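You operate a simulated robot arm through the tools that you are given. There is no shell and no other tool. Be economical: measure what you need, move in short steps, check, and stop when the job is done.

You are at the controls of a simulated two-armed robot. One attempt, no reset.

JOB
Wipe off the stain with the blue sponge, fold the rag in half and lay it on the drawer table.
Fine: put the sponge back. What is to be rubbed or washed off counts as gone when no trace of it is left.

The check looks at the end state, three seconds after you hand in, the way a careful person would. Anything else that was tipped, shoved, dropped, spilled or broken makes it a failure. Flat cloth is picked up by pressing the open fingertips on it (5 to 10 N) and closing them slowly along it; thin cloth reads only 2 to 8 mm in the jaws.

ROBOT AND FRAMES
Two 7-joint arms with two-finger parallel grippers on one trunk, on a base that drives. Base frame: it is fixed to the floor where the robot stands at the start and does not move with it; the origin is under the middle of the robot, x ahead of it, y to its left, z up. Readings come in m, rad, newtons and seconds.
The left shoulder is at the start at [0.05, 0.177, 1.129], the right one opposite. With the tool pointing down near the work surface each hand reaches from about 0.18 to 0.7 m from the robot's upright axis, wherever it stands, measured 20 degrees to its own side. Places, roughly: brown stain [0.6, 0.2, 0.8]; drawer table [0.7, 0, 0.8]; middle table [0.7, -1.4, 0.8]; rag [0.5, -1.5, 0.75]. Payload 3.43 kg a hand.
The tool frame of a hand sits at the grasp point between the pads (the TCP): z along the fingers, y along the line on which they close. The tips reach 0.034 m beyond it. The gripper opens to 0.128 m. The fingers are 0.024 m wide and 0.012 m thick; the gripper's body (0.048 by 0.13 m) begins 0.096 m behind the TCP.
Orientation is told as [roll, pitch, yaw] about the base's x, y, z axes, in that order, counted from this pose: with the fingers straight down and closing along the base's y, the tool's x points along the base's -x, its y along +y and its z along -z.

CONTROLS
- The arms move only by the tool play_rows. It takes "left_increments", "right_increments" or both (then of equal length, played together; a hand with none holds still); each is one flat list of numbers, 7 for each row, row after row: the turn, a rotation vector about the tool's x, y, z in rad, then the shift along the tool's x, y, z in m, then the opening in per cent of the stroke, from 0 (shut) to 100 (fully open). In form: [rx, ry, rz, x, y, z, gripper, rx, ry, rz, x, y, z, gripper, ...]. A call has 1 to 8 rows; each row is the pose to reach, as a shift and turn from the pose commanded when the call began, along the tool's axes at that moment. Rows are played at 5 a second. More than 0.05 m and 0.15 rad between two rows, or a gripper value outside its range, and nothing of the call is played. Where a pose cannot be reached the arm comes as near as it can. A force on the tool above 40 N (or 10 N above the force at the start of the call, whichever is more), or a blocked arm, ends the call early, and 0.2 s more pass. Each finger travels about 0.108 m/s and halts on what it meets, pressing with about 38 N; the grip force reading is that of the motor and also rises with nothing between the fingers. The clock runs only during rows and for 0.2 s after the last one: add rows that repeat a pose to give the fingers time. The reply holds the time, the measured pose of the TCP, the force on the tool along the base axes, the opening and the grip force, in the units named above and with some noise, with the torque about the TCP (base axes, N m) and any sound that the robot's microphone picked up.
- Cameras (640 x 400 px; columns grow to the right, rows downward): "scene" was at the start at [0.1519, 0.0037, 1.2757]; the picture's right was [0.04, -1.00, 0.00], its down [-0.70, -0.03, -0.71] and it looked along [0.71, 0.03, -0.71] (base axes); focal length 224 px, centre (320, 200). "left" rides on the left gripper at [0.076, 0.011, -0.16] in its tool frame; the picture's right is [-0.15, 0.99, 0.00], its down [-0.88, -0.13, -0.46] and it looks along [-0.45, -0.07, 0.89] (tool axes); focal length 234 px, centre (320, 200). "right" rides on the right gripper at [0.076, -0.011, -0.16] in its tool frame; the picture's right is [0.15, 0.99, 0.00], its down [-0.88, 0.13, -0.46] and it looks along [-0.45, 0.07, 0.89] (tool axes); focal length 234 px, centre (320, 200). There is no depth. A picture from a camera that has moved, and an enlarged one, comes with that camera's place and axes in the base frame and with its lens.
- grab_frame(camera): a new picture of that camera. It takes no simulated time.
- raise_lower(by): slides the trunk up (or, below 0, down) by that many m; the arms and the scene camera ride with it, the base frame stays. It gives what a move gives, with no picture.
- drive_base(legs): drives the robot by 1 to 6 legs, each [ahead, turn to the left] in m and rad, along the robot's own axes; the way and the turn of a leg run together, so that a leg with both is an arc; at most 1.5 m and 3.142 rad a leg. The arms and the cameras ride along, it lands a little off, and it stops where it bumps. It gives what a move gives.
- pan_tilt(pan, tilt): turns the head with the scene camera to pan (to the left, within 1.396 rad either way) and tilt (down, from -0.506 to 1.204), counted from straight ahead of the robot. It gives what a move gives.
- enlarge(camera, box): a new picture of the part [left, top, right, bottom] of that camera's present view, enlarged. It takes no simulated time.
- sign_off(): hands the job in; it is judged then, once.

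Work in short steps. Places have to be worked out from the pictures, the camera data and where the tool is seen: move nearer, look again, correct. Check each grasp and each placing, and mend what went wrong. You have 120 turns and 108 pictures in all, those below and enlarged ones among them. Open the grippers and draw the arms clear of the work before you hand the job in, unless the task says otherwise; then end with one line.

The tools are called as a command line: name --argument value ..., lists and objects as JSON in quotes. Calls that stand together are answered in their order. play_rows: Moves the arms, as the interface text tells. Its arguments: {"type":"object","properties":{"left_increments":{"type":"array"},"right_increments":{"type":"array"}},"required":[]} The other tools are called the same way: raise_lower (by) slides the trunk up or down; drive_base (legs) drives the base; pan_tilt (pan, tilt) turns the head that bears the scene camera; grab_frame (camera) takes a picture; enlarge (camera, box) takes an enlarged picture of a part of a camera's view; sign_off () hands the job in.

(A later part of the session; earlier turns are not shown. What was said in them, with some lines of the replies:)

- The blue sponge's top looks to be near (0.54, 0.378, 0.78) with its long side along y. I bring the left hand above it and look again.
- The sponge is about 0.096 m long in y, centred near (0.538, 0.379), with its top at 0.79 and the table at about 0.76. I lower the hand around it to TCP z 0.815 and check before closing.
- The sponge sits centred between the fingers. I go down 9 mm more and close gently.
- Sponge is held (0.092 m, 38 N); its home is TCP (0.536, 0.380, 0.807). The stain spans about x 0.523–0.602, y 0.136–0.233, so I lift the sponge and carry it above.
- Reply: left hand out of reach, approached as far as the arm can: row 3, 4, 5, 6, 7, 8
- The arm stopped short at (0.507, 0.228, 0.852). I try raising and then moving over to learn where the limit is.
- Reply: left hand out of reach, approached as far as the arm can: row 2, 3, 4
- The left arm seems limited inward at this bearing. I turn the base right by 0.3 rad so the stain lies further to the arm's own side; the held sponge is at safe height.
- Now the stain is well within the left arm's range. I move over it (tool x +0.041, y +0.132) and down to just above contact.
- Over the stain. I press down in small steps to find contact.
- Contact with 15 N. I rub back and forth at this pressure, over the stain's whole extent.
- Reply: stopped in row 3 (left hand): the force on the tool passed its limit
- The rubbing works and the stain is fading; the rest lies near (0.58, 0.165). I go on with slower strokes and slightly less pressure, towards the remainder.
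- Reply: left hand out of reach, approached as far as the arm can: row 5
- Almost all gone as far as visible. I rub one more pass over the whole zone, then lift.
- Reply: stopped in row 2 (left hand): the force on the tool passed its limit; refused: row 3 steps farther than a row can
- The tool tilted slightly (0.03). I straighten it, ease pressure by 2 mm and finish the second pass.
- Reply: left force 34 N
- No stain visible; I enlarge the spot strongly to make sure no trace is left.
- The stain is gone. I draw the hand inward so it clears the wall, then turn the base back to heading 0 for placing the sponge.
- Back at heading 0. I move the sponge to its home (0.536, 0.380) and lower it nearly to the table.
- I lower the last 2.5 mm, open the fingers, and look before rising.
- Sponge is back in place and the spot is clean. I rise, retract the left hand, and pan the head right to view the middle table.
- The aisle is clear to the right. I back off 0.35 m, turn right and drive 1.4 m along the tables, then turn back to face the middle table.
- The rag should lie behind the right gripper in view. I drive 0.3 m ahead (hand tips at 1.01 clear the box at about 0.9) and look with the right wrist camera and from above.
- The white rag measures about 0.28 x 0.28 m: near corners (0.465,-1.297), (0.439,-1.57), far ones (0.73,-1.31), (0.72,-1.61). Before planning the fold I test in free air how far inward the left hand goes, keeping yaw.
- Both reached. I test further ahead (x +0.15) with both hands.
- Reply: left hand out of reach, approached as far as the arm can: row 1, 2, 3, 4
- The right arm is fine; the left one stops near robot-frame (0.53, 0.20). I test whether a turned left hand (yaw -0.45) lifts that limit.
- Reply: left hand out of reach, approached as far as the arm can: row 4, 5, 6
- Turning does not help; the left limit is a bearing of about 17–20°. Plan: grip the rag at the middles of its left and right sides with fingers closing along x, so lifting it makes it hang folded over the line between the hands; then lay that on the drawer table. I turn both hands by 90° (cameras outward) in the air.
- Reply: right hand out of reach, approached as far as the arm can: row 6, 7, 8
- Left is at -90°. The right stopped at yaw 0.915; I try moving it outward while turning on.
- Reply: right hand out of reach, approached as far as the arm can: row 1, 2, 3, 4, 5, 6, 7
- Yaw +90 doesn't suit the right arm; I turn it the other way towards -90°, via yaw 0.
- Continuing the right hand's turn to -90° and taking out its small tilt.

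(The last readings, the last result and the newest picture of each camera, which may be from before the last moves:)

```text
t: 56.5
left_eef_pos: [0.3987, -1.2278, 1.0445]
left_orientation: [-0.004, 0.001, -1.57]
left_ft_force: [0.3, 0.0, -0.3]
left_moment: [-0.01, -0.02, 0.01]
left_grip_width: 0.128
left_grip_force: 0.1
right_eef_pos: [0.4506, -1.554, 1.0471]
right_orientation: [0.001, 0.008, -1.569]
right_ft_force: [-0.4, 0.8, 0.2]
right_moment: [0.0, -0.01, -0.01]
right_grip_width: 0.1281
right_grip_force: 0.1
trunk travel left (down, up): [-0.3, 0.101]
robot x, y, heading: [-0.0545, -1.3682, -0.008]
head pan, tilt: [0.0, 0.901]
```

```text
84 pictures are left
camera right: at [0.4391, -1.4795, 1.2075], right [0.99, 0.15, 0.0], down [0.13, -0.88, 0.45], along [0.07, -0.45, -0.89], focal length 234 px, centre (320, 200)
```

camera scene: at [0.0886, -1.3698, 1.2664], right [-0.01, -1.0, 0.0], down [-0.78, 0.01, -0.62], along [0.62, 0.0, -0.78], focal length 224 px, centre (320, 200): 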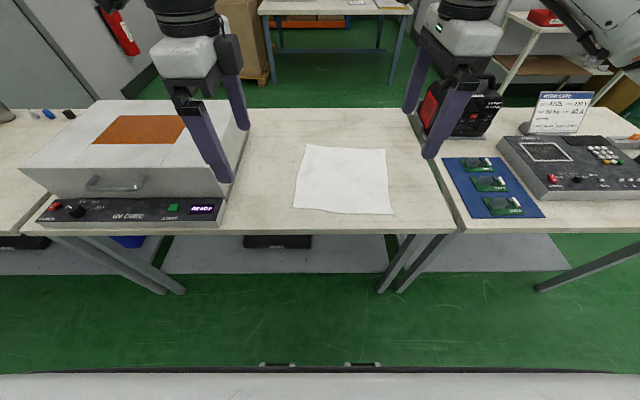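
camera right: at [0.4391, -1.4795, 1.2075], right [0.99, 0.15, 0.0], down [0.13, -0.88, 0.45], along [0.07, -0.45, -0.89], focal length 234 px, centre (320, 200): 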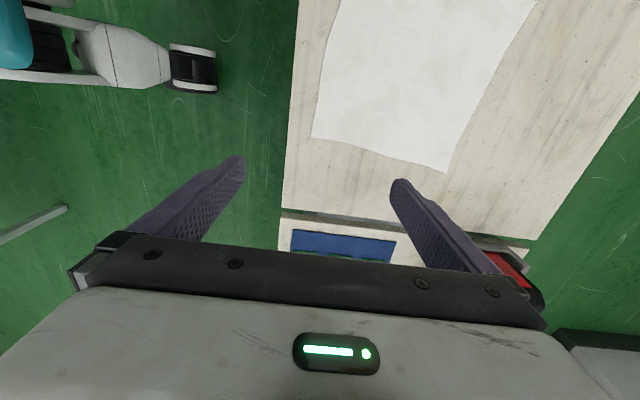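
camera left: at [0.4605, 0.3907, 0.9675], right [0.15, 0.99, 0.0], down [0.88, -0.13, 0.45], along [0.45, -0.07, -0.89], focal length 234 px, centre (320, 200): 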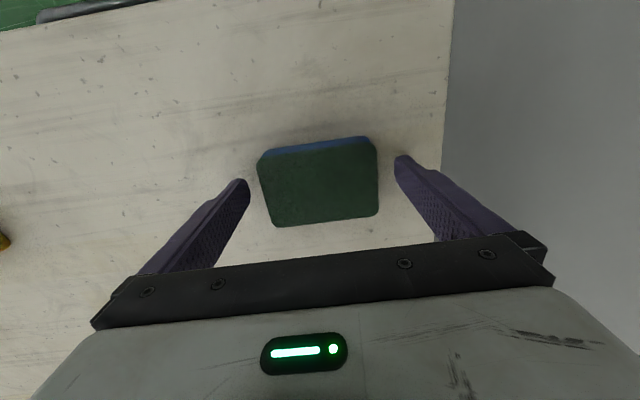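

The rag is a ~0.277 m square turned about -0.1 rad: side midpoints near (0.603,-1.309) and (0.579,-1.588). I need the robot at about (0.12,-1.48); I back off, shift right, and come ahead again.

drive_base --legs '[[-0.45, 0], [0, -0.35], [0.32, 0], [0, 0.355], [0.3, 0]]'

grab_frame --camera "scene"

```text
t: 64.8
left_eef_pos: [0.5453, -1.3297, 1.0437]
left_orientation: [-0.007, 0.003, -1.558]
left_ft_force: [0.3, 0.0, -0.4]
left_moment: [0.02, 0.06, -0.04]
left_grip_width: 0.1282
left_grip_force: 0.0
right_eef_pos: [0.6011, -1.6567, 1.0467]
right_orientation: [-0.001, 0.007, -1.555]
right_ft_force: [-0.5, -0.8, -0.1]
right_moment: [0.04, 0.0, -0.01]
right_grip_width: 0.1281
right_grip_force: 0.1
trunk travel left (down, up): [-0.3, 0.101]
robot x, y, heading: [0.0905, -1.4784, 0.003]
head pan, tilt: [0.0, 0.901]
```

```text
83 pictures are left
camera scene: at [0.2359, -1.476, 1.2663], right [0.0, -1.0, 0.0], down [-0.78, 0.0, -0.62], along [0.62, 0.0, -0.78], focal length 224 px, centre (320, 200)
```

scene: 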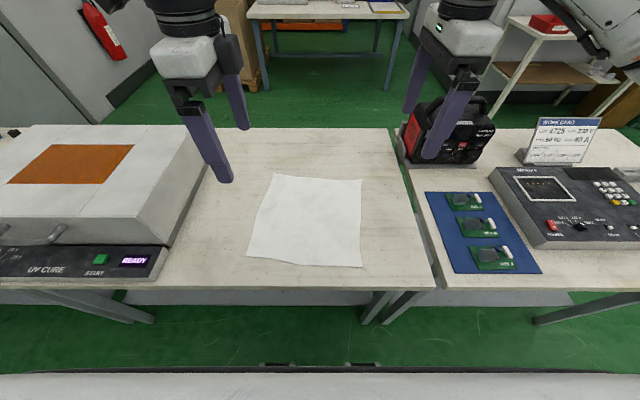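

Refined: side midpoints (0.608,-1.315) and (0.578,-1.590). I advance 0.06 m and bring the right hand above its grip point, at z 1.0 (which stands for 0.8 with a trunk lowered by 0.2).

drive_base --legs '[[0.06, 0]]'

play_rows --left_increments '[0, 0, 0.03, 0, 0, 0.01, 100, 0, 0, 0.06, 0, 0, 0.02, 100, 0, 0, 0.1, 0, 0, 0.03, 100, 0, 0, 0.1, 0, 0, 0.04, 100]' --right_increments '[0, 0, 0.03, 0.02, -0.02, 0.01, 100, 0, 0, 0.06, 0.04, -0.04, 0.02, 100, 0, 0, 0.1, 0.06, -0.06, 0.03, 100, 0, 0, 0.1, 0.082, -0.08, 0.04, 100]'

grab_frame --camera "scene"

```text
t: 65.8
left_eef_pos: [0.6063, -1.3304, 1.0445]
left_orientation: [-0.004, 0.003, -1.56]
left_ft_force: [0.8, -0.3, -0.4]
left_moment: [0.0, 0.02, -0.02]
left_grip_width: 0.128
left_grip_force: 0.0
right_eef_pos: [0.6595, -1.6572, 1.047]
right_orientation: [0.0, 0.007, -1.556]
right_ft_force: [0.0, -0.3, 0.3]
right_moment: [0.0, 0.04, 0.0]
right_grip_width: 0.128
right_grip_force: 0.0
trunk travel left (down, up): [-0.3, 0.101]
robot x, y, heading: [0.1513, -1.4754, 0.0]
head pan, tilt: [0.0, 0.901]
```

```text
t: 66.8
left_eef_pos: [0.604, -1.3309, 1.0052]
left_orientation: [-0.005, -0.001, -1.659]
left_ft_force: [0.0, 0.2, 0.7]
left_moment: [0.02, 0.0, 0.04]
left_grip_width: 0.1281
left_grip_force: 0.2
right_eef_pos: [0.578, -1.5765, 1.0078]
right_orientation: [0.0, 0.008, -1.658]
right_ft_force: [0.9, -0.1, -0.2]
right_moment: [-0.02, -0.01, 0.01]
right_grip_width: 0.1282
right_grip_force: 0.1
trunk travel left (down, up): [-0.3, 0.101]
robot x, y, heading: [0.1483, -1.4722, 0.002]
head pan, tilt: [0.0, 0.901]
```

```text
82 pictures are left
camera scene: at [0.2953, -1.4755, 1.2665], right [0.0, -1.0, 0.0], down [-0.78, 0.0, -0.62], along [0.62, 0.0, -0.78], focal length 224 px, centre (320, 200)
```

scene: 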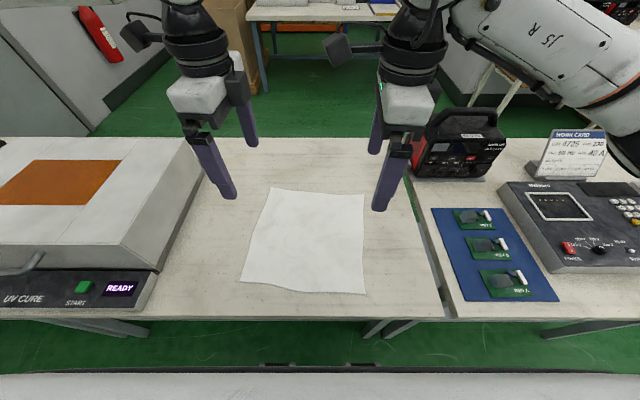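

Both points are reachable. Lowering the trunk might bring the right elbow near the meter, so I first try lowering with the arms alone, fingers opened to about 45 mm.

play_rows --left_increments '[0, 0, 0, 0, 0.0, 0.03, 80, 0, 0, 0, 0, 0, 0.06, 60, 0, 0, 0, 0, 0, 0.09, 36, 0, 0, 0, 0, 0, 0.12, 36, 0, 0, 0, 0, 0, 0.15, 36, 0, 0, 0, 0, 0, 0.15, 36]' --right_increments '[0, 0, 0, 0, 0.0, 0.03, 80, 0, 0, 0, 0, 0, 0.06, 60, 0, 0, 0, 0, 0, 0.09, 36, 0, 0, 0, 0, 0, 0.12, 36, 0, 0, 0, 0, 0, 0.15, 36, 0, 0, 0, 0, 0, 0.15, 36]'

grab_frame --camera "scene"

```text
t: 68.2
left_eef_pos: [0.592, -1.3099, 0.8653]
left_orientation: [-0.005, 0.001, -1.659]
left_ft_force: [0.0, -0.1, 0.4]
left_moment: [0.01, -0.04, 0.04]
left_grip_width: 0.0461
left_grip_force: 0.0
left hand out of reach, approached as far as the arm can: row 3, 4, 5, 6
right_eef_pos: [0.5782, -1.5743, 0.857]
right_orientation: [0.0, 0.007, -1.657]
right_ft_force: [0.5, -0.3, 0.3]
right_moment: [-0.05, -0.02, 0.0]
right_grip_width: 0.0461
right_grip_force: 0.0
trunk travel left (down, up): [-0.3, 0.101]
robot x, y, heading: [0.1502, -1.4792, 0.003]
head pan, tilt: [0.0, 0.901]
```

```text
81 pictures are left
camera scene: at [0.2953, -1.4758, 1.2665], right [0.0, -1.0, 0.0], down [-0.78, 0.0, -0.62], along [0.62, 0.0, -0.78], focal length 224 px, centre (320, 200)
```

scene: 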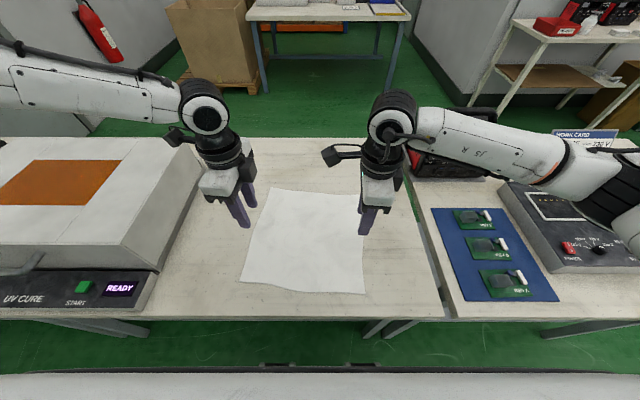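

Only the left is slightly short. I turn the base right by 0.12 rad, which puts both points at better bearings, then re-aim.

drive_base --legs '[[0, -0.12]]'

grab_frame --camera "scene"

```text
t: 69.2
left_eef_pos: [0.6086, -1.3658, 0.8651]
left_orientation: [-0.004, 0.0, -1.777]
left_ft_force: [-0.7, 0.2, -0.1]
left_moment: [0.04, -0.02, -0.03]
left_grip_width: 0.0461
left_grip_force: 0.1
right_eef_pos: [0.5626, -1.6247, 0.8579]
right_orientation: [0.002, 0.007, -1.775]
right_ft_force: [0.1, 0.0, -0.5]
right_moment: [0.0, -0.02, 0.03]
right_grip_width: 0.046
right_grip_force: 0.0
trunk travel left (down, up): [-0.3, 0.101]
robot x, y, heading: [0.1473, -1.4799, -0.117]
head pan, tilt: [0.0, 0.901]
```

```text
80 pictures are left
camera scene: at [0.2943, -1.4935, 1.2664], right [-0.12, -0.99, 0.0], down [-0.78, 0.09, -0.62], along [0.62, -0.07, -0.78], focal length 224 px, centre (320, 200)
```

scene: 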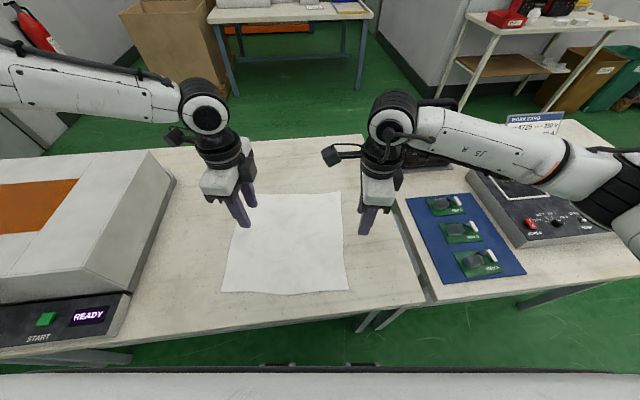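

I correct both hands to the grip points and lower to tips about 18 mm above the table.

play_rows --left_increments '[0, 0, -0.05, 0.018, -0.005, 0, 36, 0, 0, -0.1, 0.036, -0.0105, 0, 36, 0, 0, -0.1, 0.036, -0.0105, 0.02, 36, 0, 0, -0.1, 0.036, -0.0105, 0.04, 36, 0, 0, -0.1, 0.036, -0.0105, 0.055, 36, 0, 0, -0.1, 0.036, -0.0105, 0.055, 36]' --right_increments '[0, 0, -0.05, 0.025, 0.003, 0, 36, 0, 0, -0.1, 0.0515, 0.0066, 0, 36, 0, 0, -0.1, 0.0515, 0.0066, 0.02, 36, 0, 0, -0.1, 0.0515, 0.0066, 0.035, 36, 0, 0, -0.1, 0.0515, 0.0066, 0.048, 36, 0, 0, -0.1, 0.0515, 0.0066, 0.048, 36]'

enlarge --camera "scene" --box '[160, 140, 420, 300]'

grab_frame --camera "left"

grab_frame --camera "right"

```text
t: 70.6
left_eef_pos: [0.607, -1.326, 0.8092]
left_orientation: [-0.001, 0.0, -1.677]
left_ft_force: [-0.7, -0.1, -0.4]
left_moment: [0.0, 0.01, -0.03]
left_grip_width: 0.046
left_grip_force: 0.0
right_eef_pos: [0.581, -1.5765, 0.8096]
right_orientation: [0.0, 0.005, -1.677]
right_ft_force: [0.1, -0.2, -0.3]
right_moment: [-0.02, -0.02, 0.01]
right_grip_width: 0.0459
right_grip_force: 0.1
trunk travel left (down, up): [-0.3, 0.101]
robot x, y, heading: [0.1471, -1.4764, -0.114]
head pan, tilt: [0.0, 0.901]
```

```text
2.46 times, centred on (290, 220) of scene
camera zoom: at [0.2943, -1.4931, 1.2665], right [-0.12, -0.99, 0.0], down [-0.78, 0.09, -0.62], along [0.62, -0.07, -0.78], focal length 552 px, centre (394, 151)
```

zoom: 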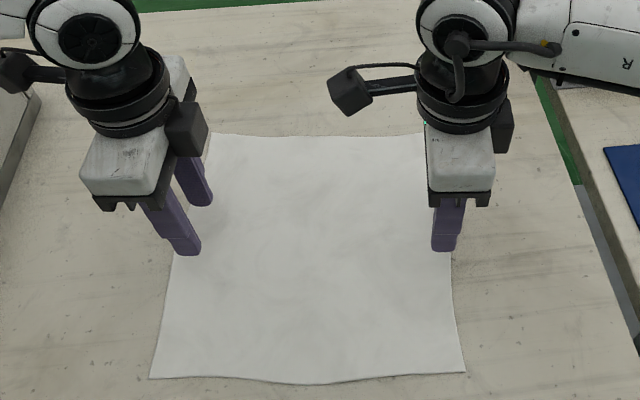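

```text
78 pictures are left
camera left: at [0.6261, -1.2519, 0.9701], right [0.97, -0.25, 0.0], down [-0.22, -0.86, 0.46], along [-0.12, -0.44, -0.89], focal length 234 px, centre (320, 200)
```

left: 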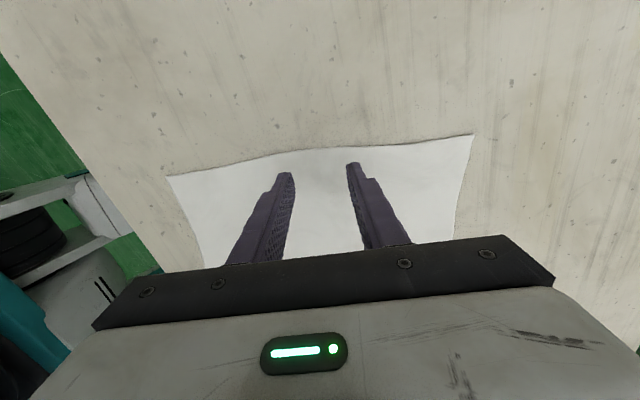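

```text
77 pictures are left
camera right: at [0.5771, -1.4999, 0.97], right [1.0, 0.04, 0.0], down [0.04, -0.89, 0.45], along [0.02, -0.45, -0.89], focal length 234 px, centre (320, 200)
```

right: 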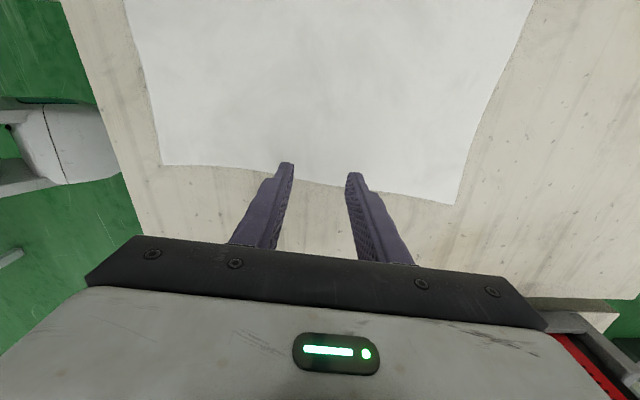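

Both hands sit over the midpoints, about 4 mm too far in x. I correct that and lower until light contact.

play_rows --left_increments '[0, 0, 0, 0, -0.004, 0.006, 36, 0, 0, 0, 0, -0.004, 0.011, 36, 0, 0, 0, 0, -0.004, 0.015, 36, 0, 0, 0, 0, -0.004, 0.015, 36]' --right_increments '[0, 0, 0, 0, -0.005, 0.006, 36, 0, 0, 0, 0, -0.005, 0.011, 36, 0, 0, 0, 0, -0.005, 0.015, 36, 0, 0, 0, 0, -0.005, 0.015, 36]'

```text
t: 71.6
left_eef_pos: [0.6007, -1.324, 0.7984]
left_orientation: [-0.001, -0.002, -1.68]
left_ft_force: [-0.2, 0.1, 0.2]
left_moment: [0.01, 0.04, -0.01]
left_grip_width: 0.0462
left_grip_force: 0.1
left hand out of reach, approached as far as the arm can: row 3, 4
right_eef_pos: [0.5756, -1.575, 0.7944]
right_orientation: [0.003, 0.007, -1.676]
right_ft_force: [0.2, -1.2, 6.7]
right_moment: [-0.07, 0.13, 0.03]
right_grip_width: 0.0462
right_grip_force: 0.0
trunk travel left (down, up): [-0.3, 0.101]
robot x, y, heading: [0.1492, -1.4805, -0.118]
head pan, tilt: [0.0, 0.901]
```

Right touches at 6.7 N, left is just out of reach. I lift both 35 mm, lower the trunk by 30 mm and go down again.

play_rows --left_increments '[0, 0, 0, 0, 0, -0.02, 36, 0, 0, 0, 0, 0, -0.035, 36, 0, 0, 0, 0, 0, -0.035, 36]' --right_increments '[0, 0, 0, 0, 0, -0.02, 36, 0, 0, 0, 0, 0, -0.035, 36, 0, 0, 0, 0, 0, -0.035, 36]'

raise_lower --by -0.03

enlarge --camera "scene" --box '[160, 120, 420, 280]'

```text
t: 72.4
left_eef_pos: [0.5996, -1.3231, 0.8321]
left_orientation: [-0.004, 0.0, -1.68]
left_ft_force: [-0.1, -0.5, -0.4]
left_moment: [-0.04, -0.02, 0.0]
left_grip_width: 0.0463
left_grip_force: 0.2
right_eef_pos: [0.5766, -1.5763, 0.8298]
right_orientation: [0.001, 0.007, -1.675]
right_ft_force: [-0.8, -0.4, -0.4]
right_moment: [0.02, 0.0, -0.01]
right_grip_width: 0.0462
right_grip_force: 0.0
trunk travel left (down, up): [-0.3, 0.101]
robot x, y, heading: [0.1516, -1.4784, -0.116]
head pan, tilt: [0.0, 0.901]
```

```text
t: 73.1
left_eef_pos: [0.5993, -1.3238, 0.8036]
left_orientation: [-0.003, 0.0, -1.677]
left_ft_force: [-0.1, 0.1, -1.1]
left_moment: [0.02, 0.0, 0.02]
left_grip_width: 0.0461
left_grip_force: 0.1
right_eef_pos: [0.5766, -1.5756, 0.799]
right_orientation: [0.003, 0.006, -1.676]
right_ft_force: [0.7, -1.3, 0.0]
right_moment: [0.0, 0.01, 0.04]
right_grip_width: 0.046
right_grip_force: 0.1
trunk travel left (down, up): [-0.27, 0.131]
robot x, y, heading: [0.1471, -1.4743, -0.122]
head pan, tilt: [0.0, 0.901]
```

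```text
2.46 times, centred on (290, 200) of scene
camera zoom: at [0.2941, -1.4931, 1.2365], right [-0.12, -0.99, 0.0], down [-0.78, 0.09, -0.62], along [0.62, -0.07, -0.78], focal length 552 px, centre (394, 200)
```

zoom: 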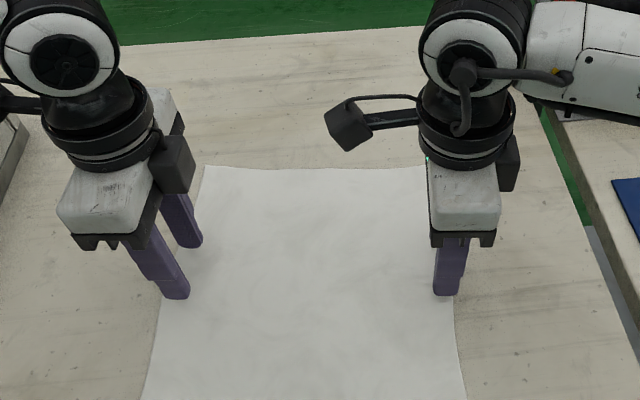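

Now pressing both down: left by 10 mm, right by 5 mm.

play_rows --left_increments '[0, 0, 0, 0, 0.004, 0.006, 36, 0, 0, 0, 0, 0.004, 0.0105, 36, 0, 0, 0, 0, 0.004, 0.0105, 36]' --right_increments '[0, 0, 0, 0, 0, 0.003, 36, 0, 0, 0, 0, 0, 0.0055, 36, 0, 0, 0, 0, 0, 0.0055, 36]'

```text
t: 73.9
left_eef_pos: [0.6033, -1.3236, 0.7951]
left_orientation: [0.001, 0.001, -1.678]
left_ft_force: [-1.0, 1.9, 22.8]
left_moment: [0.31, 0.27, -0.02]
left_grip_width: 0.046
left_grip_force: 0.0
right_eef_pos: [0.5759, -1.576, 0.7961]
right_orientation: [0.007, 0.006, -1.678]
right_ft_force: [1.6, 0.0, 6.0]
right_moment: [0.03, 0.05, -0.01]
right_grip_width: 0.0458
right_grip_force: 0.0
trunk travel left (down, up): [-0.27, 0.131]
robot x, y, heading: [0.1485, -1.4757, -0.11]
head pan, tilt: [0.0, 0.901]
```

Right 6 N, left 23 N. I ease the left by 1.4 mm and close both slowly along the cloth.

play_rows --left_increments '[0, 0, 0, 0, 0, -0.0014, 36, 0, 0, 0, 0, 0, -0.0014, 31, 0, 0, 0, 0, 0, -0.0014, 26, 0, 0, 0, 0, 0, -0.0014, 21, 0, 0, 0, 0, 0, -0.0014, 16, 0, 0, 0, 0, 0, -0.0014, 11, 0, 0, 0, 0, 0, -0.0014, 6, 0, 0, 0, 0, 0, -0.0014, 0]' --right_increments '[0, 0, 0, 0, 0, 0.0002, 36, 0, 0, 0, 0, 0, 0.0002, 31, 0, 0, 0, 0, 0, 0.0002, 26, 0, 0, 0, 0, 0, 0.0002, 21, 0, 0, 0, 0, 0, 0.0002, 16, 0, 0, 0, 0, 0, 0.0002, 11, 0, 0, 0, 0, 0, 0.0002, 6, 0, 0, 0, 0, 0, 0.0002, 0]'

enlarge --camera "scene" --box '[160, 120, 420, 280]'

grab_frame --camera "right"

```text
t: 75.7
left_eef_pos: [0.6022, -1.3237, 0.7958]
left_orientation: [0.0, 0.0, -1.677]
left_ft_force: [-0.3, -1.0, 15.0]
left_moment: [0.02, -0.02, 0.03]
left_grip_width: 0.0028
left_grip_force: 37.6
right_eef_pos: [0.5746, -1.5765, 0.7952]
right_orientation: [0.005, 0.009, -1.675]
right_ft_force: [1.1, 1.2, 19.3]
right_moment: [-0.05, 0.03, 0.03]
right_grip_width: 0.0029
right_grip_force: 38.0
trunk travel left (down, up): [-0.27, 0.131]
robot x, y, heading: [0.1489, -1.4763, -0.117]
head pan, tilt: [0.0, 0.901]
```

```text
2.46 times, centred on (290, 200) of scene
camera zoom: at [0.292, -1.4932, 1.2369], right [-0.12, -0.99, 0.0], down [-0.78, 0.09, -0.62], along [0.62, -0.07, -0.78], focal length 552 px, centre (394, 200)
```

zoom: 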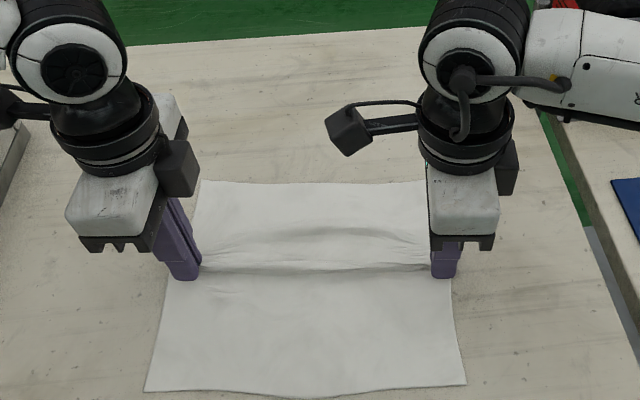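

```text
74 pictures are left
camera right: at [0.5706, -1.4998, 0.9562], right [1.0, 0.04, 0.01], down [0.03, -0.89, 0.45], along [0.02, -0.45, -0.89], focal length 234 px, centre (320, 200)
```

right: 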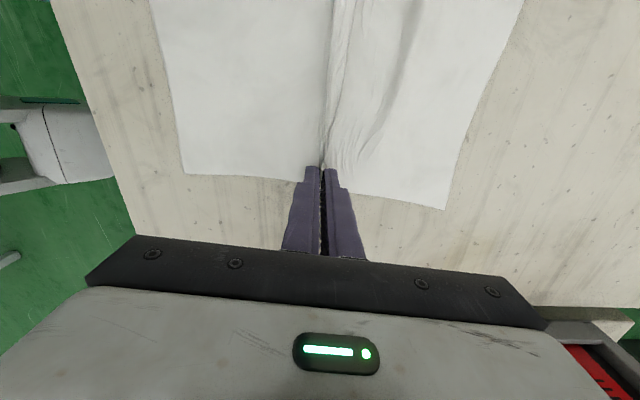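

Perfect ridge gripped at both sides (about 2.8 mm). I lift both hands together by 0.2 m.

play_rows --left_increments '[0, 0, 0, 0, 0, -0.015, 0, 0, 0, 0, 0, 0, -0.035, 0, 0, 0, 0, 0, 0, -0.06, 0, 0, 0, 0, 0, 0, -0.09, 0, 0, 0, 0, 0, 0, -0.12, 0, 0, 0, 0, 0, 0, -0.15, 0, 0, 0, 0, 0, 0, -0.18, 0, 0, 0, 0, 0, 0, -0.2, 0]' --right_increments '[0, 0, 0, 0, 0, -0.015, 0, 0, 0, 0, 0, 0, -0.035, 0, 0, 0, 0, 0, 0, -0.06, 0, 0, 0, 0, 0, 0, -0.09, 0, 0, 0, 0, 0, 0, -0.12, 0, 0, 0, 0, 0, 0, -0.15, 0, 0, 0, 0, 0, 0, -0.18, 0, 0, 0, 0, 0, 0, -0.2, 0]'

grab_frame --camera "scene"

```text
t: 77.5
left_eef_pos: [0.6049, -1.3229, 0.9943]
left_orientation: [-0.002, 0.0, -1.679]
left_ft_force: [0.1, -2.5, 0.3]
left_moment: [-0.01, -0.01, -0.01]
left_grip_width: 0.0029
left_grip_force: 37.6
right_eef_pos: [0.5763, -1.5762, 0.9932]
right_orientation: [0.002, 0.005, -1.678]
right_ft_force: [0.3, 2.1, -0.4]
right_moment: [0.06, 0.03, 0.03]
right_grip_width: 0.0027
right_grip_force: 37.9
trunk travel left (down, up): [-0.27, 0.131]
robot x, y, heading: [0.1475, -1.4776, -0.113]
head pan, tilt: [0.0, 0.901]
```

```text
73 pictures are left
camera scene: at [0.2941, -1.4931, 1.2364], right [-0.12, -0.99, 0.0], down [-0.78, 0.09, -0.62], along [0.62, -0.07, -0.78], focal length 224 px, centre (320, 200)
```

scene: 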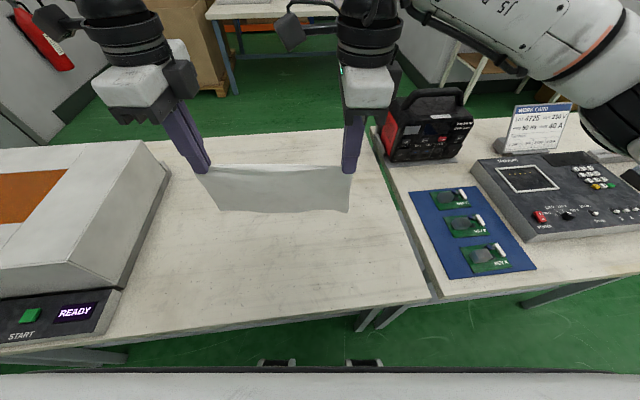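

The rag hangs neatly folded over the line between the hands. I back off, drive along to the drawer table (stop at x -0.3, y -0.38) and check.

drive_base --legs '[[-0.45, 0], [0, 1.686], [1.046, 0], [0, -1.571]]'

grab_frame --camera "scene"

```text
t: 93.2
left_eef_pos: [0.1196, -0.1634, 0.9947]
left_orientation: [-0.004, -0.001, -1.55]
left_ft_force: [-0.7, -3.1, 0.3]
left_moment: [-0.03, 0.0, 0.06]
left_grip_width: 0.0027
left_grip_force: 37.5
right_eef_pos: [0.1237, -0.4176, 0.9936]
right_orientation: [0.001, 0.007, -1.544]
right_ft_force: [-0.1, 1.2, 1.1]
right_moment: [0.05, 0.0, 0.04]
right_grip_width: 0.0027
right_grip_force: 37.6
trunk travel left (down, up): [-0.27, 0.131]
robot x, y, heading: [-0.313, -0.3742, 0.02]
head pan, tilt: [0.0, 0.901]
```

```text
72 pictures are left
camera scene: at [-0.1662, -0.3718, 1.2364], right [0.01, -1.0, 0.0], down [-0.78, -0.01, -0.62], along [0.62, 0.01, -0.78], focal length 224 px, centre (320, 200)
```

scene: 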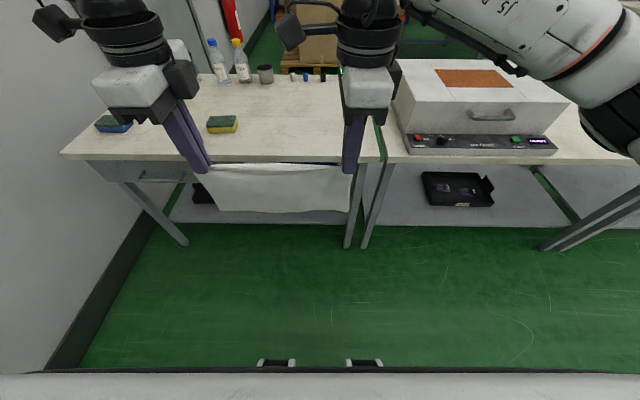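

Good: rag spans y -0.15 to -0.43, right of the sponge. To keep the right elbow off the UV box I stop further back (x about 0.07) and will extend the arms instead.

drive_base --legs '[[0.36, -0.02]]'

grab_frame --camera "scene"

grab_frame --camera "right"

```text
t: 95.5
left_eef_pos: [0.4846, -0.1702, 0.9941]
left_orientation: [-0.004, 0.001, -1.567]
left_ft_force: [-0.2, -2.1, -0.2]
left_moment: [-0.05, 0.02, 0.05]
left_grip_width: 0.0029
left_grip_force: 37.3
right_eef_pos: [0.4845, -0.4245, 0.9921]
right_orientation: [0.002, 0.008, -1.566]
right_ft_force: [0.2, 0.7, -0.8]
right_moment: [0.1, 0.04, 0.05]
right_grip_width: 0.0028
right_grip_force: 37.6
trunk travel left (down, up): [-0.27, 0.131]
robot x, y, heading: [0.0483, -0.3746, -0.004]
head pan, tilt: [0.0, 0.901]
```

```text
71 pictures are left
camera scene: at [0.1952, -0.3728, 1.2364], right [0.0, -1.0, 0.0], down [-0.78, 0.0, -0.62], along [0.62, 0.0, -0.78], focal length 224 px, centre (320, 200)
```

scene: 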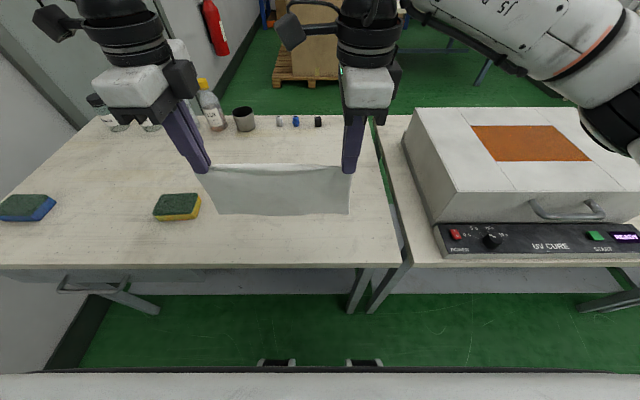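

```text
70 pictures are left
camera right: at [0.4716, -0.3493, 1.1536], right [0.99, 0.15, 0.0], down [0.14, -0.88, 0.45], along [0.07, -0.44, -0.89], focal length 234 px, centre (320, 200)
```

right: 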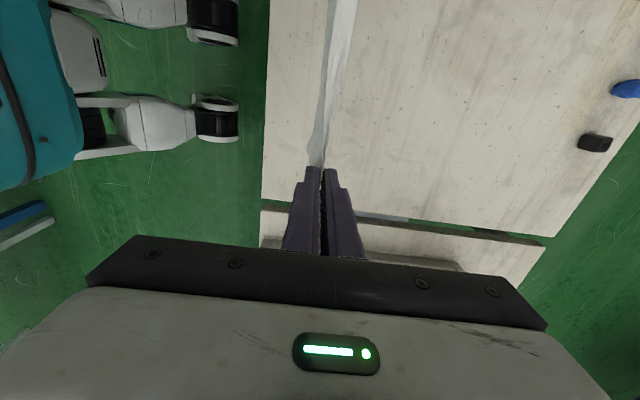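

The right forearm is not over the box front. I extend both hands 0.115 m ahead and lower them until the cloth's bottom edges nearly touch.

play_rows --left_increments '[0, 0, 0, 0, 0.03, 0, 0, 0, 0, 0, 0, 0.06, 0, 0, 0, 0, 0, 0, 0.09, 0, 0, 0, 0, 0, 0, 0.115, 0.01, 0, 0, 0, 0, 0, 0.115, 0.03, 0, 0, 0, 0, 0, 0.115, 0.05, 0, 0, 0, 0, 0, 0.115, 0.06, 0, 0, 0, 0, 0, 0.115, 0.06, 0]' --right_increments '[0, 0, 0, 0, 0.03, 0, 0, 0, 0, 0, 0, 0.06, 0, 0, 0, 0, 0, 0, 0.09, 0, 0, 0, 0, 0, 0, 0.115, 0.01, 0, 0, 0, 0, 0, 0.115, 0.03, 0, 0, 0, 0, 0, 0.115, 0.05, 0, 0, 0, 0, 0, 0.115, 0.06, 0, 0, 0, 0, 0, 0.115, 0.06, 0]'

grab_frame --camera "scene"

```text
t: 97.3
left_eef_pos: [0.5884, -0.1633, 0.9342]
left_orientation: [-0.002, -0.003, -1.568]
left_ft_force: [-0.7, -9.1, 0.0]
left_moment: [-0.31, -0.03, 0.09]
left_grip_width: 0.003
left_grip_force: 37.5
left hand out of reach, approached as far as the arm can: row 4, 5, 6, 7, 8
right_eef_pos: [0.598, -0.4232, 0.933]
right_orientation: [0.001, 0.006, -1.565]
right_ft_force: [-0.3, 10.2, 0.4]
right_moment: [0.32, 0.0, 0.03]
right_grip_width: 0.0027
right_grip_force: 37.0
trunk travel left (down, up): [-0.27, 0.131]
robot x, y, heading: [0.0491, -0.3751, -0.004]
head pan, tilt: [0.0, 0.901]
```

```text
69 pictures are left
camera scene: at [0.1948, -0.3728, 1.2365], right [0.0, -1.0, 0.0], down [-0.78, 0.0, -0.62], along [0.62, 0.0, -0.78], focal length 224 px, centre (320, 200)
```

scene: 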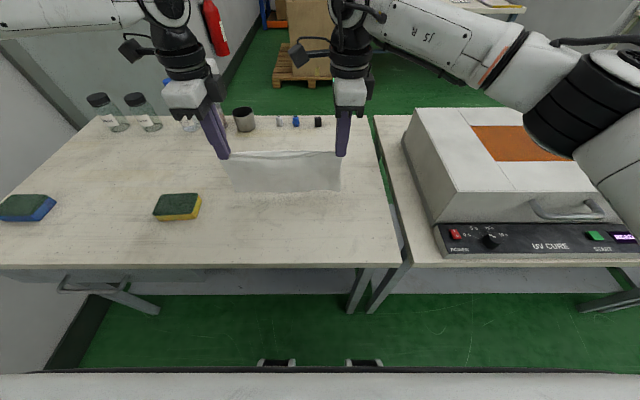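

The left arm is at its limit and stretches the cloth slightly (9 N). I start the laying motion toward the robot, relaxing that: first half of the arc.

play_rows --left_increments '[0, 0, 0, -0.003, -0.005, 0.01, 0, 0, 0, 0, -0.005, -0.015, 0.015, 0, 0, 0, 0, -0.005, -0.025, 0.02, 0, 0, 0, 0, -0.005, -0.037, 0.026, 0, 0, 0, 0, -0.005, -0.05, 0.034, 0, 0, 0, 0, -0.005, -0.064, 0.044, 0, 0, 0, 0, -0.005, -0.076, 0.055, 0, 0, 0, 0, -0.005, -0.076, 0.055, 0]' --right_increments '[0, 0, 0, 0, -0.01, 0.01, 0, 0, 0, 0, 0, -0.022, 0.015, 0, 0, 0, 0, 0, -0.033, 0.02, 0, 0, 0, 0, 0, -0.045, 0.026, 0, 0, 0, 0, 0, -0.058, 0.034, 0, 0, 0, 0, 0, -0.072, 0.044, 0, 0, 0, 0, 0, -0.084, 0.055, 0, 0, 0, 0, 0, -0.084, 0.055, 0]'

grab_frame --camera "scene"

```text
t: 99.1
left_eef_pos: [0.5115, -0.1668, 0.8803]
left_orientation: [-0.002, 0.0, -1.568]
left_ft_force: [-0.2, -5.5, -0.1]
left_moment: [-0.16, -0.04, 0.02]
left_grip_width: 0.0028
left_grip_force: 37.6
right_eef_pos: [0.5148, -0.4246, 0.8765]
right_orientation: [0.001, 0.005, -1.567]
right_ft_force: [0.5, 3.8, 0.1]
right_moment: [0.14, 0.0, 0.03]
right_grip_width: 0.0028
right_grip_force: 37.2
trunk travel left (down, up): [-0.27, 0.131]
robot x, y, heading: [0.0472, -0.3738, -0.005]
head pan, tilt: [0.0, 0.901]
```

```text
68 pictures are left
camera scene: at [0.1948, -0.3728, 1.2364], right [0.0, -1.0, 0.0], down [-0.78, 0.0, -0.62], along [0.62, 0.0, -0.78], focal length 224 px, centre (320, 200)
```

scene: 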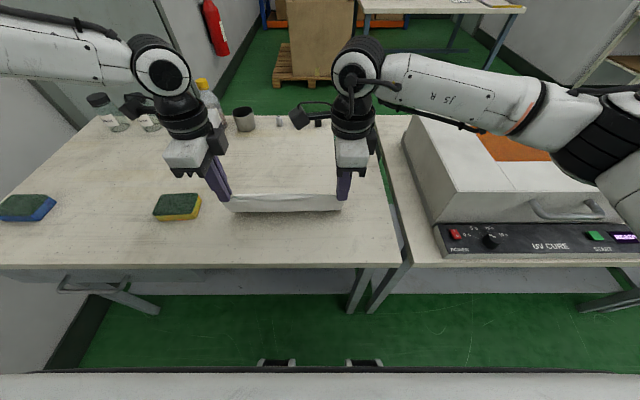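

The lower edges lie on the table and the fold is coming toward the robot. I continue the arc, half of what remains, watching the right elbow over the UV box.

play_rows --left_increments '[0, 0, 0, 0, -0.012, 0.01, 0, 0, 0, 0, 0, -0.024, 0.02, 0, 0, 0, 0, 0, -0.034, 0.03, 0, 0, 0, 0, 0, -0.044, 0.042, 0, 0, 0, 0, 0, -0.044, 0.042, 0]' --right_increments '[0, 0, 0, 0, -0.013, 0.009, 0, 0, 0, 0, 0, -0.026, 0.018, 0, 0, 0, 0, 0, -0.037, 0.028, 0, 0, 0, 0, 0, -0.047, 0.039, 0, 0, 0, 0, 0, -0.047, 0.039, 0]'

grab_frame --camera "scene"

grab_frame --camera "right"

```text
t: 100.3
left_eef_pos: [0.4656, -0.1663, 0.8382]
left_orientation: [-0.004, 0.0, -1.568]
left_ft_force: [0.4, -4.5, 0.1]
left_moment: [-0.16, -0.03, 0.02]
left_grip_width: 0.003
left_grip_force: 37.9
right_eef_pos: [0.4681, -0.4228, 0.8383]
right_orientation: [0.001, 0.008, -1.565]
right_ft_force: [0.5, 4.2, 0.1]
right_moment: [0.15, 0.03, 0.07]
right_grip_width: 0.003
right_grip_force: 37.6
trunk travel left (down, up): [-0.27, 0.131]
robot x, y, heading: [0.051, -0.3735, -0.003]
head pan, tilt: [0.0, 0.901]
```

```text
67 pictures are left
camera scene: at [0.1948, -0.3728, 1.2364], right [0.0, -1.0, 0.0], down [-0.78, 0.0, -0.62], along [0.62, 0.0, -0.78], focal length 224 px, centre (320, 200)
```

scene: 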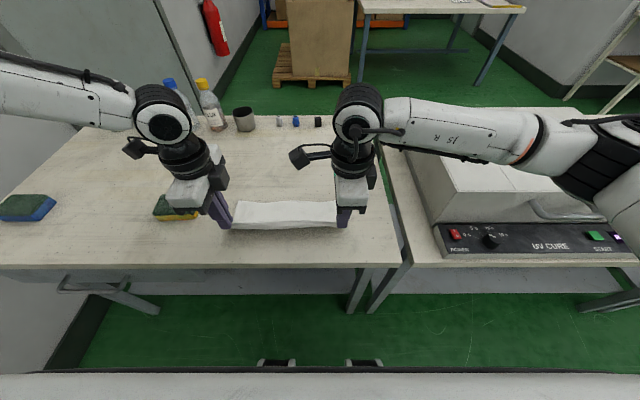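

```text
66 pictures are left
camera right: at [0.455, -0.3486, 1.0], right [0.99, 0.15, 0.0], down [0.14, -0.88, 0.45], along [0.07, -0.44, -0.89], focal length 234 px, centre (320, 200)
```

right: 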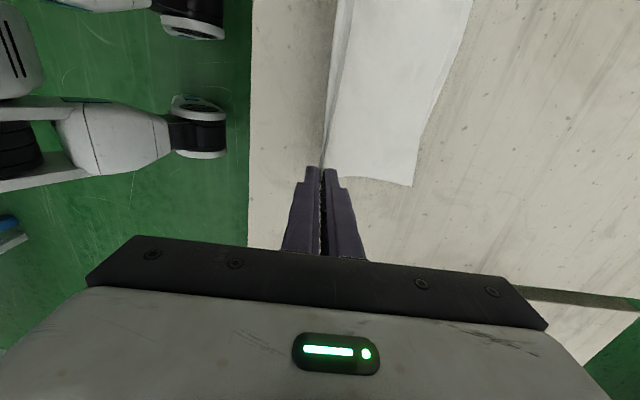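

The cloth lies well, both layers on the far side. I finish lowering until the fingertips are just above the table.

play_rows --left_increments '[0, 0, 0, 0, -0.007, 0.012, 0, 0, 0, 0, 0, -0.012, 0.024, 0, 0, 0, 0, 0, -0.016, 0.034, 0, 0, 0, 0, 0, -0.018, 0.039, 0, 0, 0, 0, 0, -0.018, 0.039, 0]' --right_increments '[0, 0, 0, 0, -0.008, 0.012, 0, 0, 0, 0, 0, -0.014, 0.024, 0, 0, 0, 0, 0, -0.018, 0.034, 0, 0, 0, 0, 0, -0.02, 0.039, 0, 0, 0, 0, 0, -0.02, 0.039, 0]'

enlarge --camera "scene" --box '[160, 140, 420, 300]'

grab_frame --camera "left"

```text
t: 101.5
left_eef_pos: [0.4482, -0.1677, 0.7993]
left_orientation: [-0.001, -0.001, -1.567]
left_ft_force: [-0.2, -4.9, 0.3]
left_moment: [-0.15, 0.0, 0.05]
left_grip_width: 0.003
left_grip_force: 37.1
right_eef_pos: [0.4484, -0.4235, 0.7999]
right_orientation: [0.003, 0.007, -1.565]
right_ft_force: [-0.1, 5.6, 0.5]
right_moment: [0.09, 0.02, 0.03]
right_grip_width: 0.0027
right_grip_force: 37.7
trunk travel left (down, up): [-0.27, 0.131]
robot x, y, heading: [0.047, -0.3723, -0.006]
head pan, tilt: [0.0, 0.901]
```

```text
2.46 times, centred on (290, 220) of scene
camera zoom: at [0.1947, -0.3728, 1.2365], right [0.0, -1.0, 0.0], down [-0.78, 0.0, -0.62], along [0.62, 0.0, -0.78], focal length 552 px, centre (394, 151)
```

zoom: 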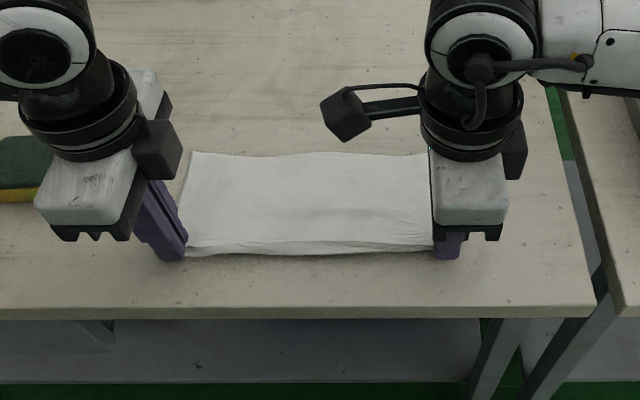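

```text
64 pictures are left
camera left: at [0.4606, -0.0895, 0.9603], right [0.99, -0.14, 0.0], down [-0.13, -0.88, 0.46], along [-0.07, -0.45, -0.89], focal length 234 px, centre (320, 200)
```

left: 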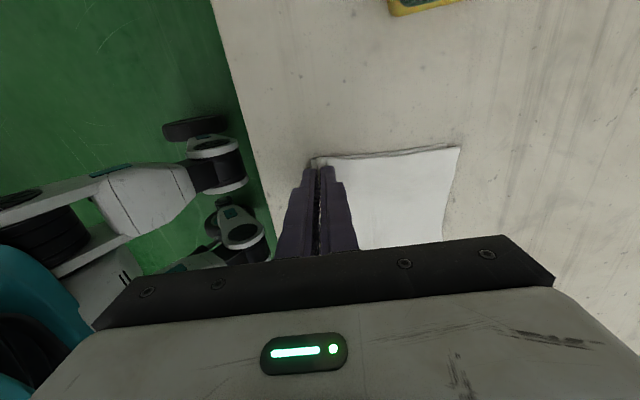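

The rag lies flat and folded. I relax the tension between the hands, open a little, and rise straight up.

play_rows --left_increments '[0, 0, 0, -0.003, 0, 0, 0, 0, 0, 0, -0.003, 0, 0, 5, 0, 0, 0, -0.003, 0, 0, 12, 0, 0, 0, -0.003, 0, 0, 12, 0, 0, 0, -0.003, 0, -0.01, 14, 0, 0, 0, -0.003, 0, -0.025, 16, 0, 0, 0, -0.003, 0, -0.06, 20, 0, 0, 0, -0.003, 0, -0.1, 20]' --right_increments '[0, 0, 0, 0.003, 0, 0, 0, 0, 0, 0, 0.003, 0, 0, 5, 0, 0, 0, 0.003, 0, 0, 12, 0, 0, 0, 0.003, 0, 0, 12, 0, 0, 0, 0.003, 0, -0.01, 14, 0, 0, 0, 0.003, 0, -0.025, 16, 0, 0, 0, 0.003, 0, -0.06, 20, 0, 0, 0, 0.003, 0, -0.1, 20]'

enlarge --camera "scene" --box '[160, 140, 420, 300]'

grab_frame --camera "left"

grab_frame --camera "right"

```text
t: 103.3
left_eef_pos: [0.4493, -0.1676, 0.9004]
left_orientation: [-0.004, -0.001, -1.568]
left_ft_force: [0.6, 0.6, -0.4]
left_moment: [0.01, 0.03, -0.03]
left_grip_width: 0.0255
left_grip_force: 0.1
right_eef_pos: [0.4484, -0.4213, 0.899]
right_orientation: [0.001, 0.005, -1.565]
right_ft_force: [-0.2, 0.4, 1.1]
right_moment: [-0.02, 0.04, 0.0]
right_grip_width: 0.0258
right_grip_force: 0.1
trunk travel left (down, up): [-0.27, 0.131]
robot x, y, heading: [0.0488, -0.3708, -0.002]
head pan, tilt: [0.0, 0.901]
```

```text
2.46 times, centred on (290, 220) of scene
camera zoom: at [0.1944, -0.3728, 1.2364], right [0.0, -1.0, 0.0], down [-0.78, 0.0, -0.62], along [0.62, 0.0, -0.78], focal length 552 px, centre (394, 151)
```

zoom: 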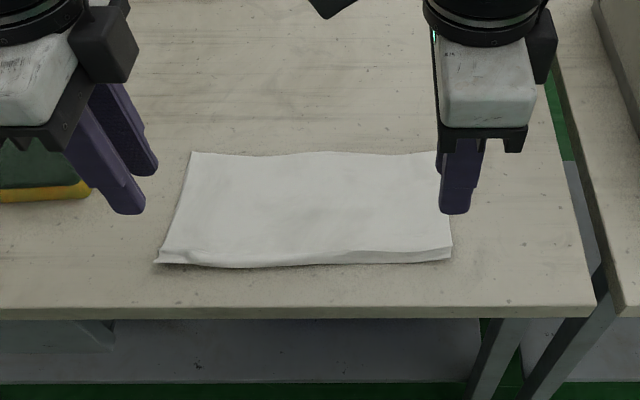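

```text
62 pictures are left
camera left: at [0.4604, -0.0918, 1.0613], right [0.99, -0.14, 0.0], down [-0.13, -0.88, 0.46], along [-0.07, -0.45, -0.89], focal length 234 px, centre (320, 200)
```

left: 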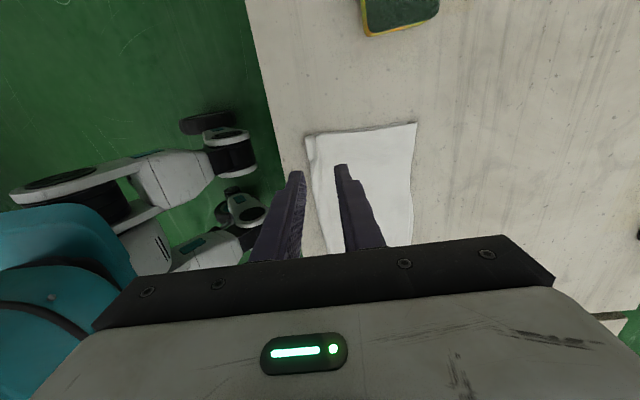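

```text
61 pictures are left
camera right: at [0.4354, -0.3463, 1.0602], right [0.99, 0.15, 0.0], down [0.14, -0.88, 0.45], along [0.07, -0.45, -0.89], focal length 234 px, centre (320, 200)
```

right: 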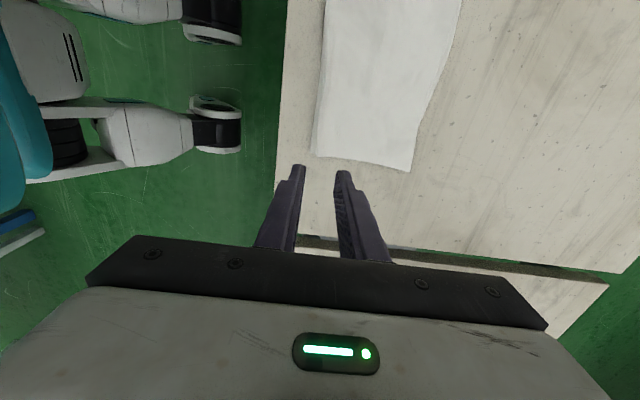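

A neat fold in half. I open the hands fully, raise them, back the base away and take a final look.

play_rows --left_increments '[0, 0, 0, 0, 0, -0.04, 40, 0, 0, 0, 0, 0, -0.08, 70, 0, 0, 0, 0, 0, -0.11, 100, 0, 0, 0, 0, 0, -0.11, 100]' --right_increments '[0, 0, 0, 0, 0, -0.04, 40, 0, 0, 0, 0, 0, -0.08, 70, 0, 0, 0, 0, 0, -0.11, 100, 0, 0, 0, 0, 0, -0.11, 100]'

drive_base --legs '[[-0.4, 0]]'

pan_tilt --pan 0.3 --tilt 0.6

grab_frame --camera "scene"

```text
t: 104.3
left_eef_pos: [0.4498, -0.1687, 1.0115]
left_orientation: [-0.003, 0.0, -1.569]
left_ft_force: [0.2, -0.1, 0.1]
left_moment: [0.01, -0.01, 0.01]
left_grip_width: 0.1282
left_grip_force: 0.1
right_eef_pos: [0.4481, -0.4198, 1.0099]
right_orientation: [0.001, 0.006, -1.564]
right_ft_force: [0.3, -0.4, -0.9]
right_moment: [0.01, 0.0, 0.0]
right_grip_width: 0.1284
right_grip_force: 0.1
trunk travel left (down, up): [-0.27, 0.131]
robot x, y, heading: [0.0449, -0.3774, -0.007]
head pan, tilt: [0.0, 0.901]
```

```text
t: 106.8
left_eef_pos: [0.0521, -0.1659, 1.011]
left_orientation: [-0.002, 0.0, -1.567]
left_ft_force: [0.0, 0.5, -0.1]
left_moment: [0.0, 0.0, 0.04]
left_grip_width: 0.1278
left_grip_force: 0.0
right_eef_pos: [0.0523, -0.4197, 1.0097]
right_orientation: [0.002, 0.006, -1.564]
right_ft_force: [-1.2, 0.0, 0.3]
right_moment: [0.0, -0.03, 0.03]
right_grip_width: 0.1279
right_grip_force: 0.0
trunk travel left (down, up): [-0.27, 0.131]
robot x, y, heading: [-0.3475, -0.3725, -0.007]
head pan, tilt: [0.0, 0.901]
```

```text
t: 107.6
left_eef_pos: [0.0531, -0.1666, 1.0103]
left_orientation: [-0.002, -0.002, -1.567]
left_ft_force: [0.4, 0.4, -0.5]
left_moment: [0.01, -0.01, 0.03]
left_grip_width: 0.1278
left_grip_force: 0.1
right_eef_pos: [0.0523, -0.4186, 1.0087]
right_orientation: [0.001, 0.008, -1.564]
right_ft_force: [-0.3, -0.2, -0.3]
right_moment: [0.01, 0.01, -0.01]
right_grip_width: 0.128
right_grip_force: 0.1
trunk travel left (down, up): [-0.27, 0.131]
robot x, y, heading: [-0.3477, -0.3688, -0.01]
head pan, tilt: [0.3, 0.6]
```

```text
60 pictures are left
camera scene: at [-0.1918, -0.3448, 1.2612], right [0.29, -0.96, 0.0], down [-0.54, -0.16, -0.82], along [0.79, 0.24, -0.57], focal length 224 px, centre (320, 200)
```

scene: 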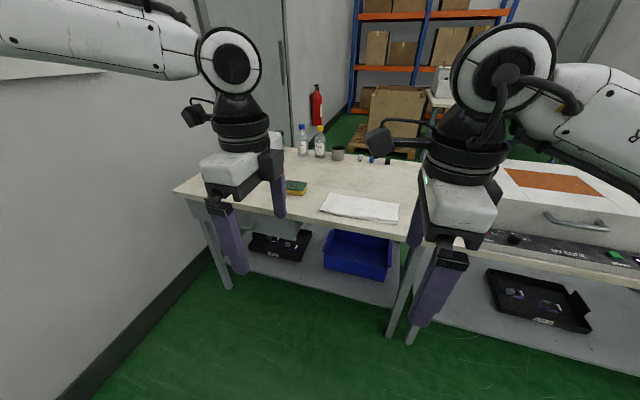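

Rag lies well. The stain spot is hidden by the left hand; I turn the base right a bit and pan left to check it once more.

drive_base --legs '[[0, -0.6]]'

pan_tilt --pan 1.05 --tilt 0.55

grab_frame --camera "scene"

```text
t: 109.6
left_eef_pos: [0.0983, -0.4275, 1.0107]
left_orientation: [-0.003, 0.0, -2.164]
left_ft_force: [0.1, -0.6, -0.1]
left_moment: [-0.01, -0.05, 0.03]
left_grip_width: 0.1278
left_grip_force: 0.1
right_eef_pos: [-0.0444, -0.6347, 1.0104]
right_orientation: [0.002, 0.007, -2.161]
right_ft_force: [-0.4, 0.1, -0.7]
right_moment: [0.04, -0.02, -0.02]
right_grip_width: 0.1278
right_grip_force: 0.0
trunk travel left (down, up): [-0.27, 0.131]
robot x, y, heading: [-0.3466, -0.3744, -0.602]
head pan, tilt: [0.3, 0.6]
```

```text
t: 110.7
left_eef_pos: [0.0975, -0.427, 1.0106]
left_orientation: [-0.003, 0.001, -2.161]
left_ft_force: [-0.6, 0.3, 0.0]
left_moment: [-0.02, -0.01, -0.04]
left_grip_width: 0.1279
left_grip_force: 0.1
right_eef_pos: [-0.0445, -0.6345, 1.009]
right_orientation: [0.0, 0.008, -2.161]
right_ft_force: [-0.4, -0.7, 0.1]
right_moment: [0.03, 0.01, 0.01]
right_grip_width: 0.128
right_grip_force: 0.0
trunk travel left (down, up): [-0.27, 0.131]
robot x, y, heading: [-0.3453, -0.3695, -0.597]
head pan, tilt: [1.051, 0.55]
```

```text
59 pictures are left
camera scene: at [-0.2078, -0.3709, 1.2657], right [0.43, -0.9, 0.0], down [-0.47, -0.23, -0.85], along [0.77, 0.37, -0.52], focal length 224 px, centre (320, 200)
```

scene: 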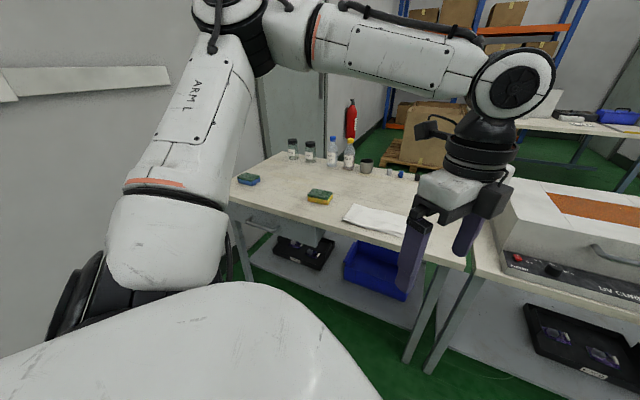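

enlarge --camera "scene" --box '[225, 145, 435, 275]'

```text
3.05 times, centred on (330, 210) of scene
camera zoom: at [-0.2078, -0.3709, 1.2657], right [0.43, -0.9, 0.0], down [-0.47, -0.23, -0.85], along [0.77, 0.37, -0.52], focal length 683 px, centre (290, 170)
```

zoom: 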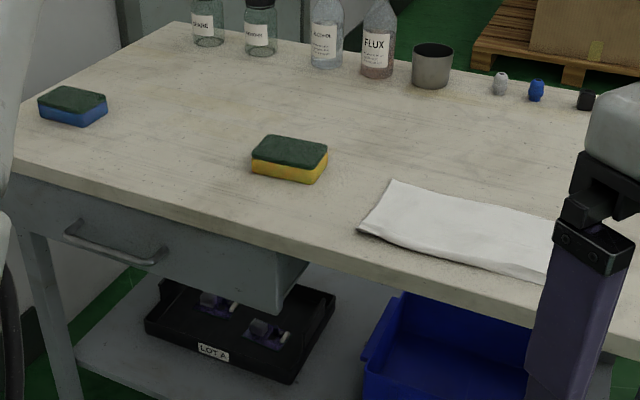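

The enlarged view shows no stain, the blue sponge back in its place and the rag folded on the drawer table. The hands are open and clear of the work, so I hand in.

sign_off

```text
The job is handed in.
```

The stain is wiped off with no trace visible in the final pictures, the blue sponge is back in its place, and the rag lies folded in half on the drawer table.
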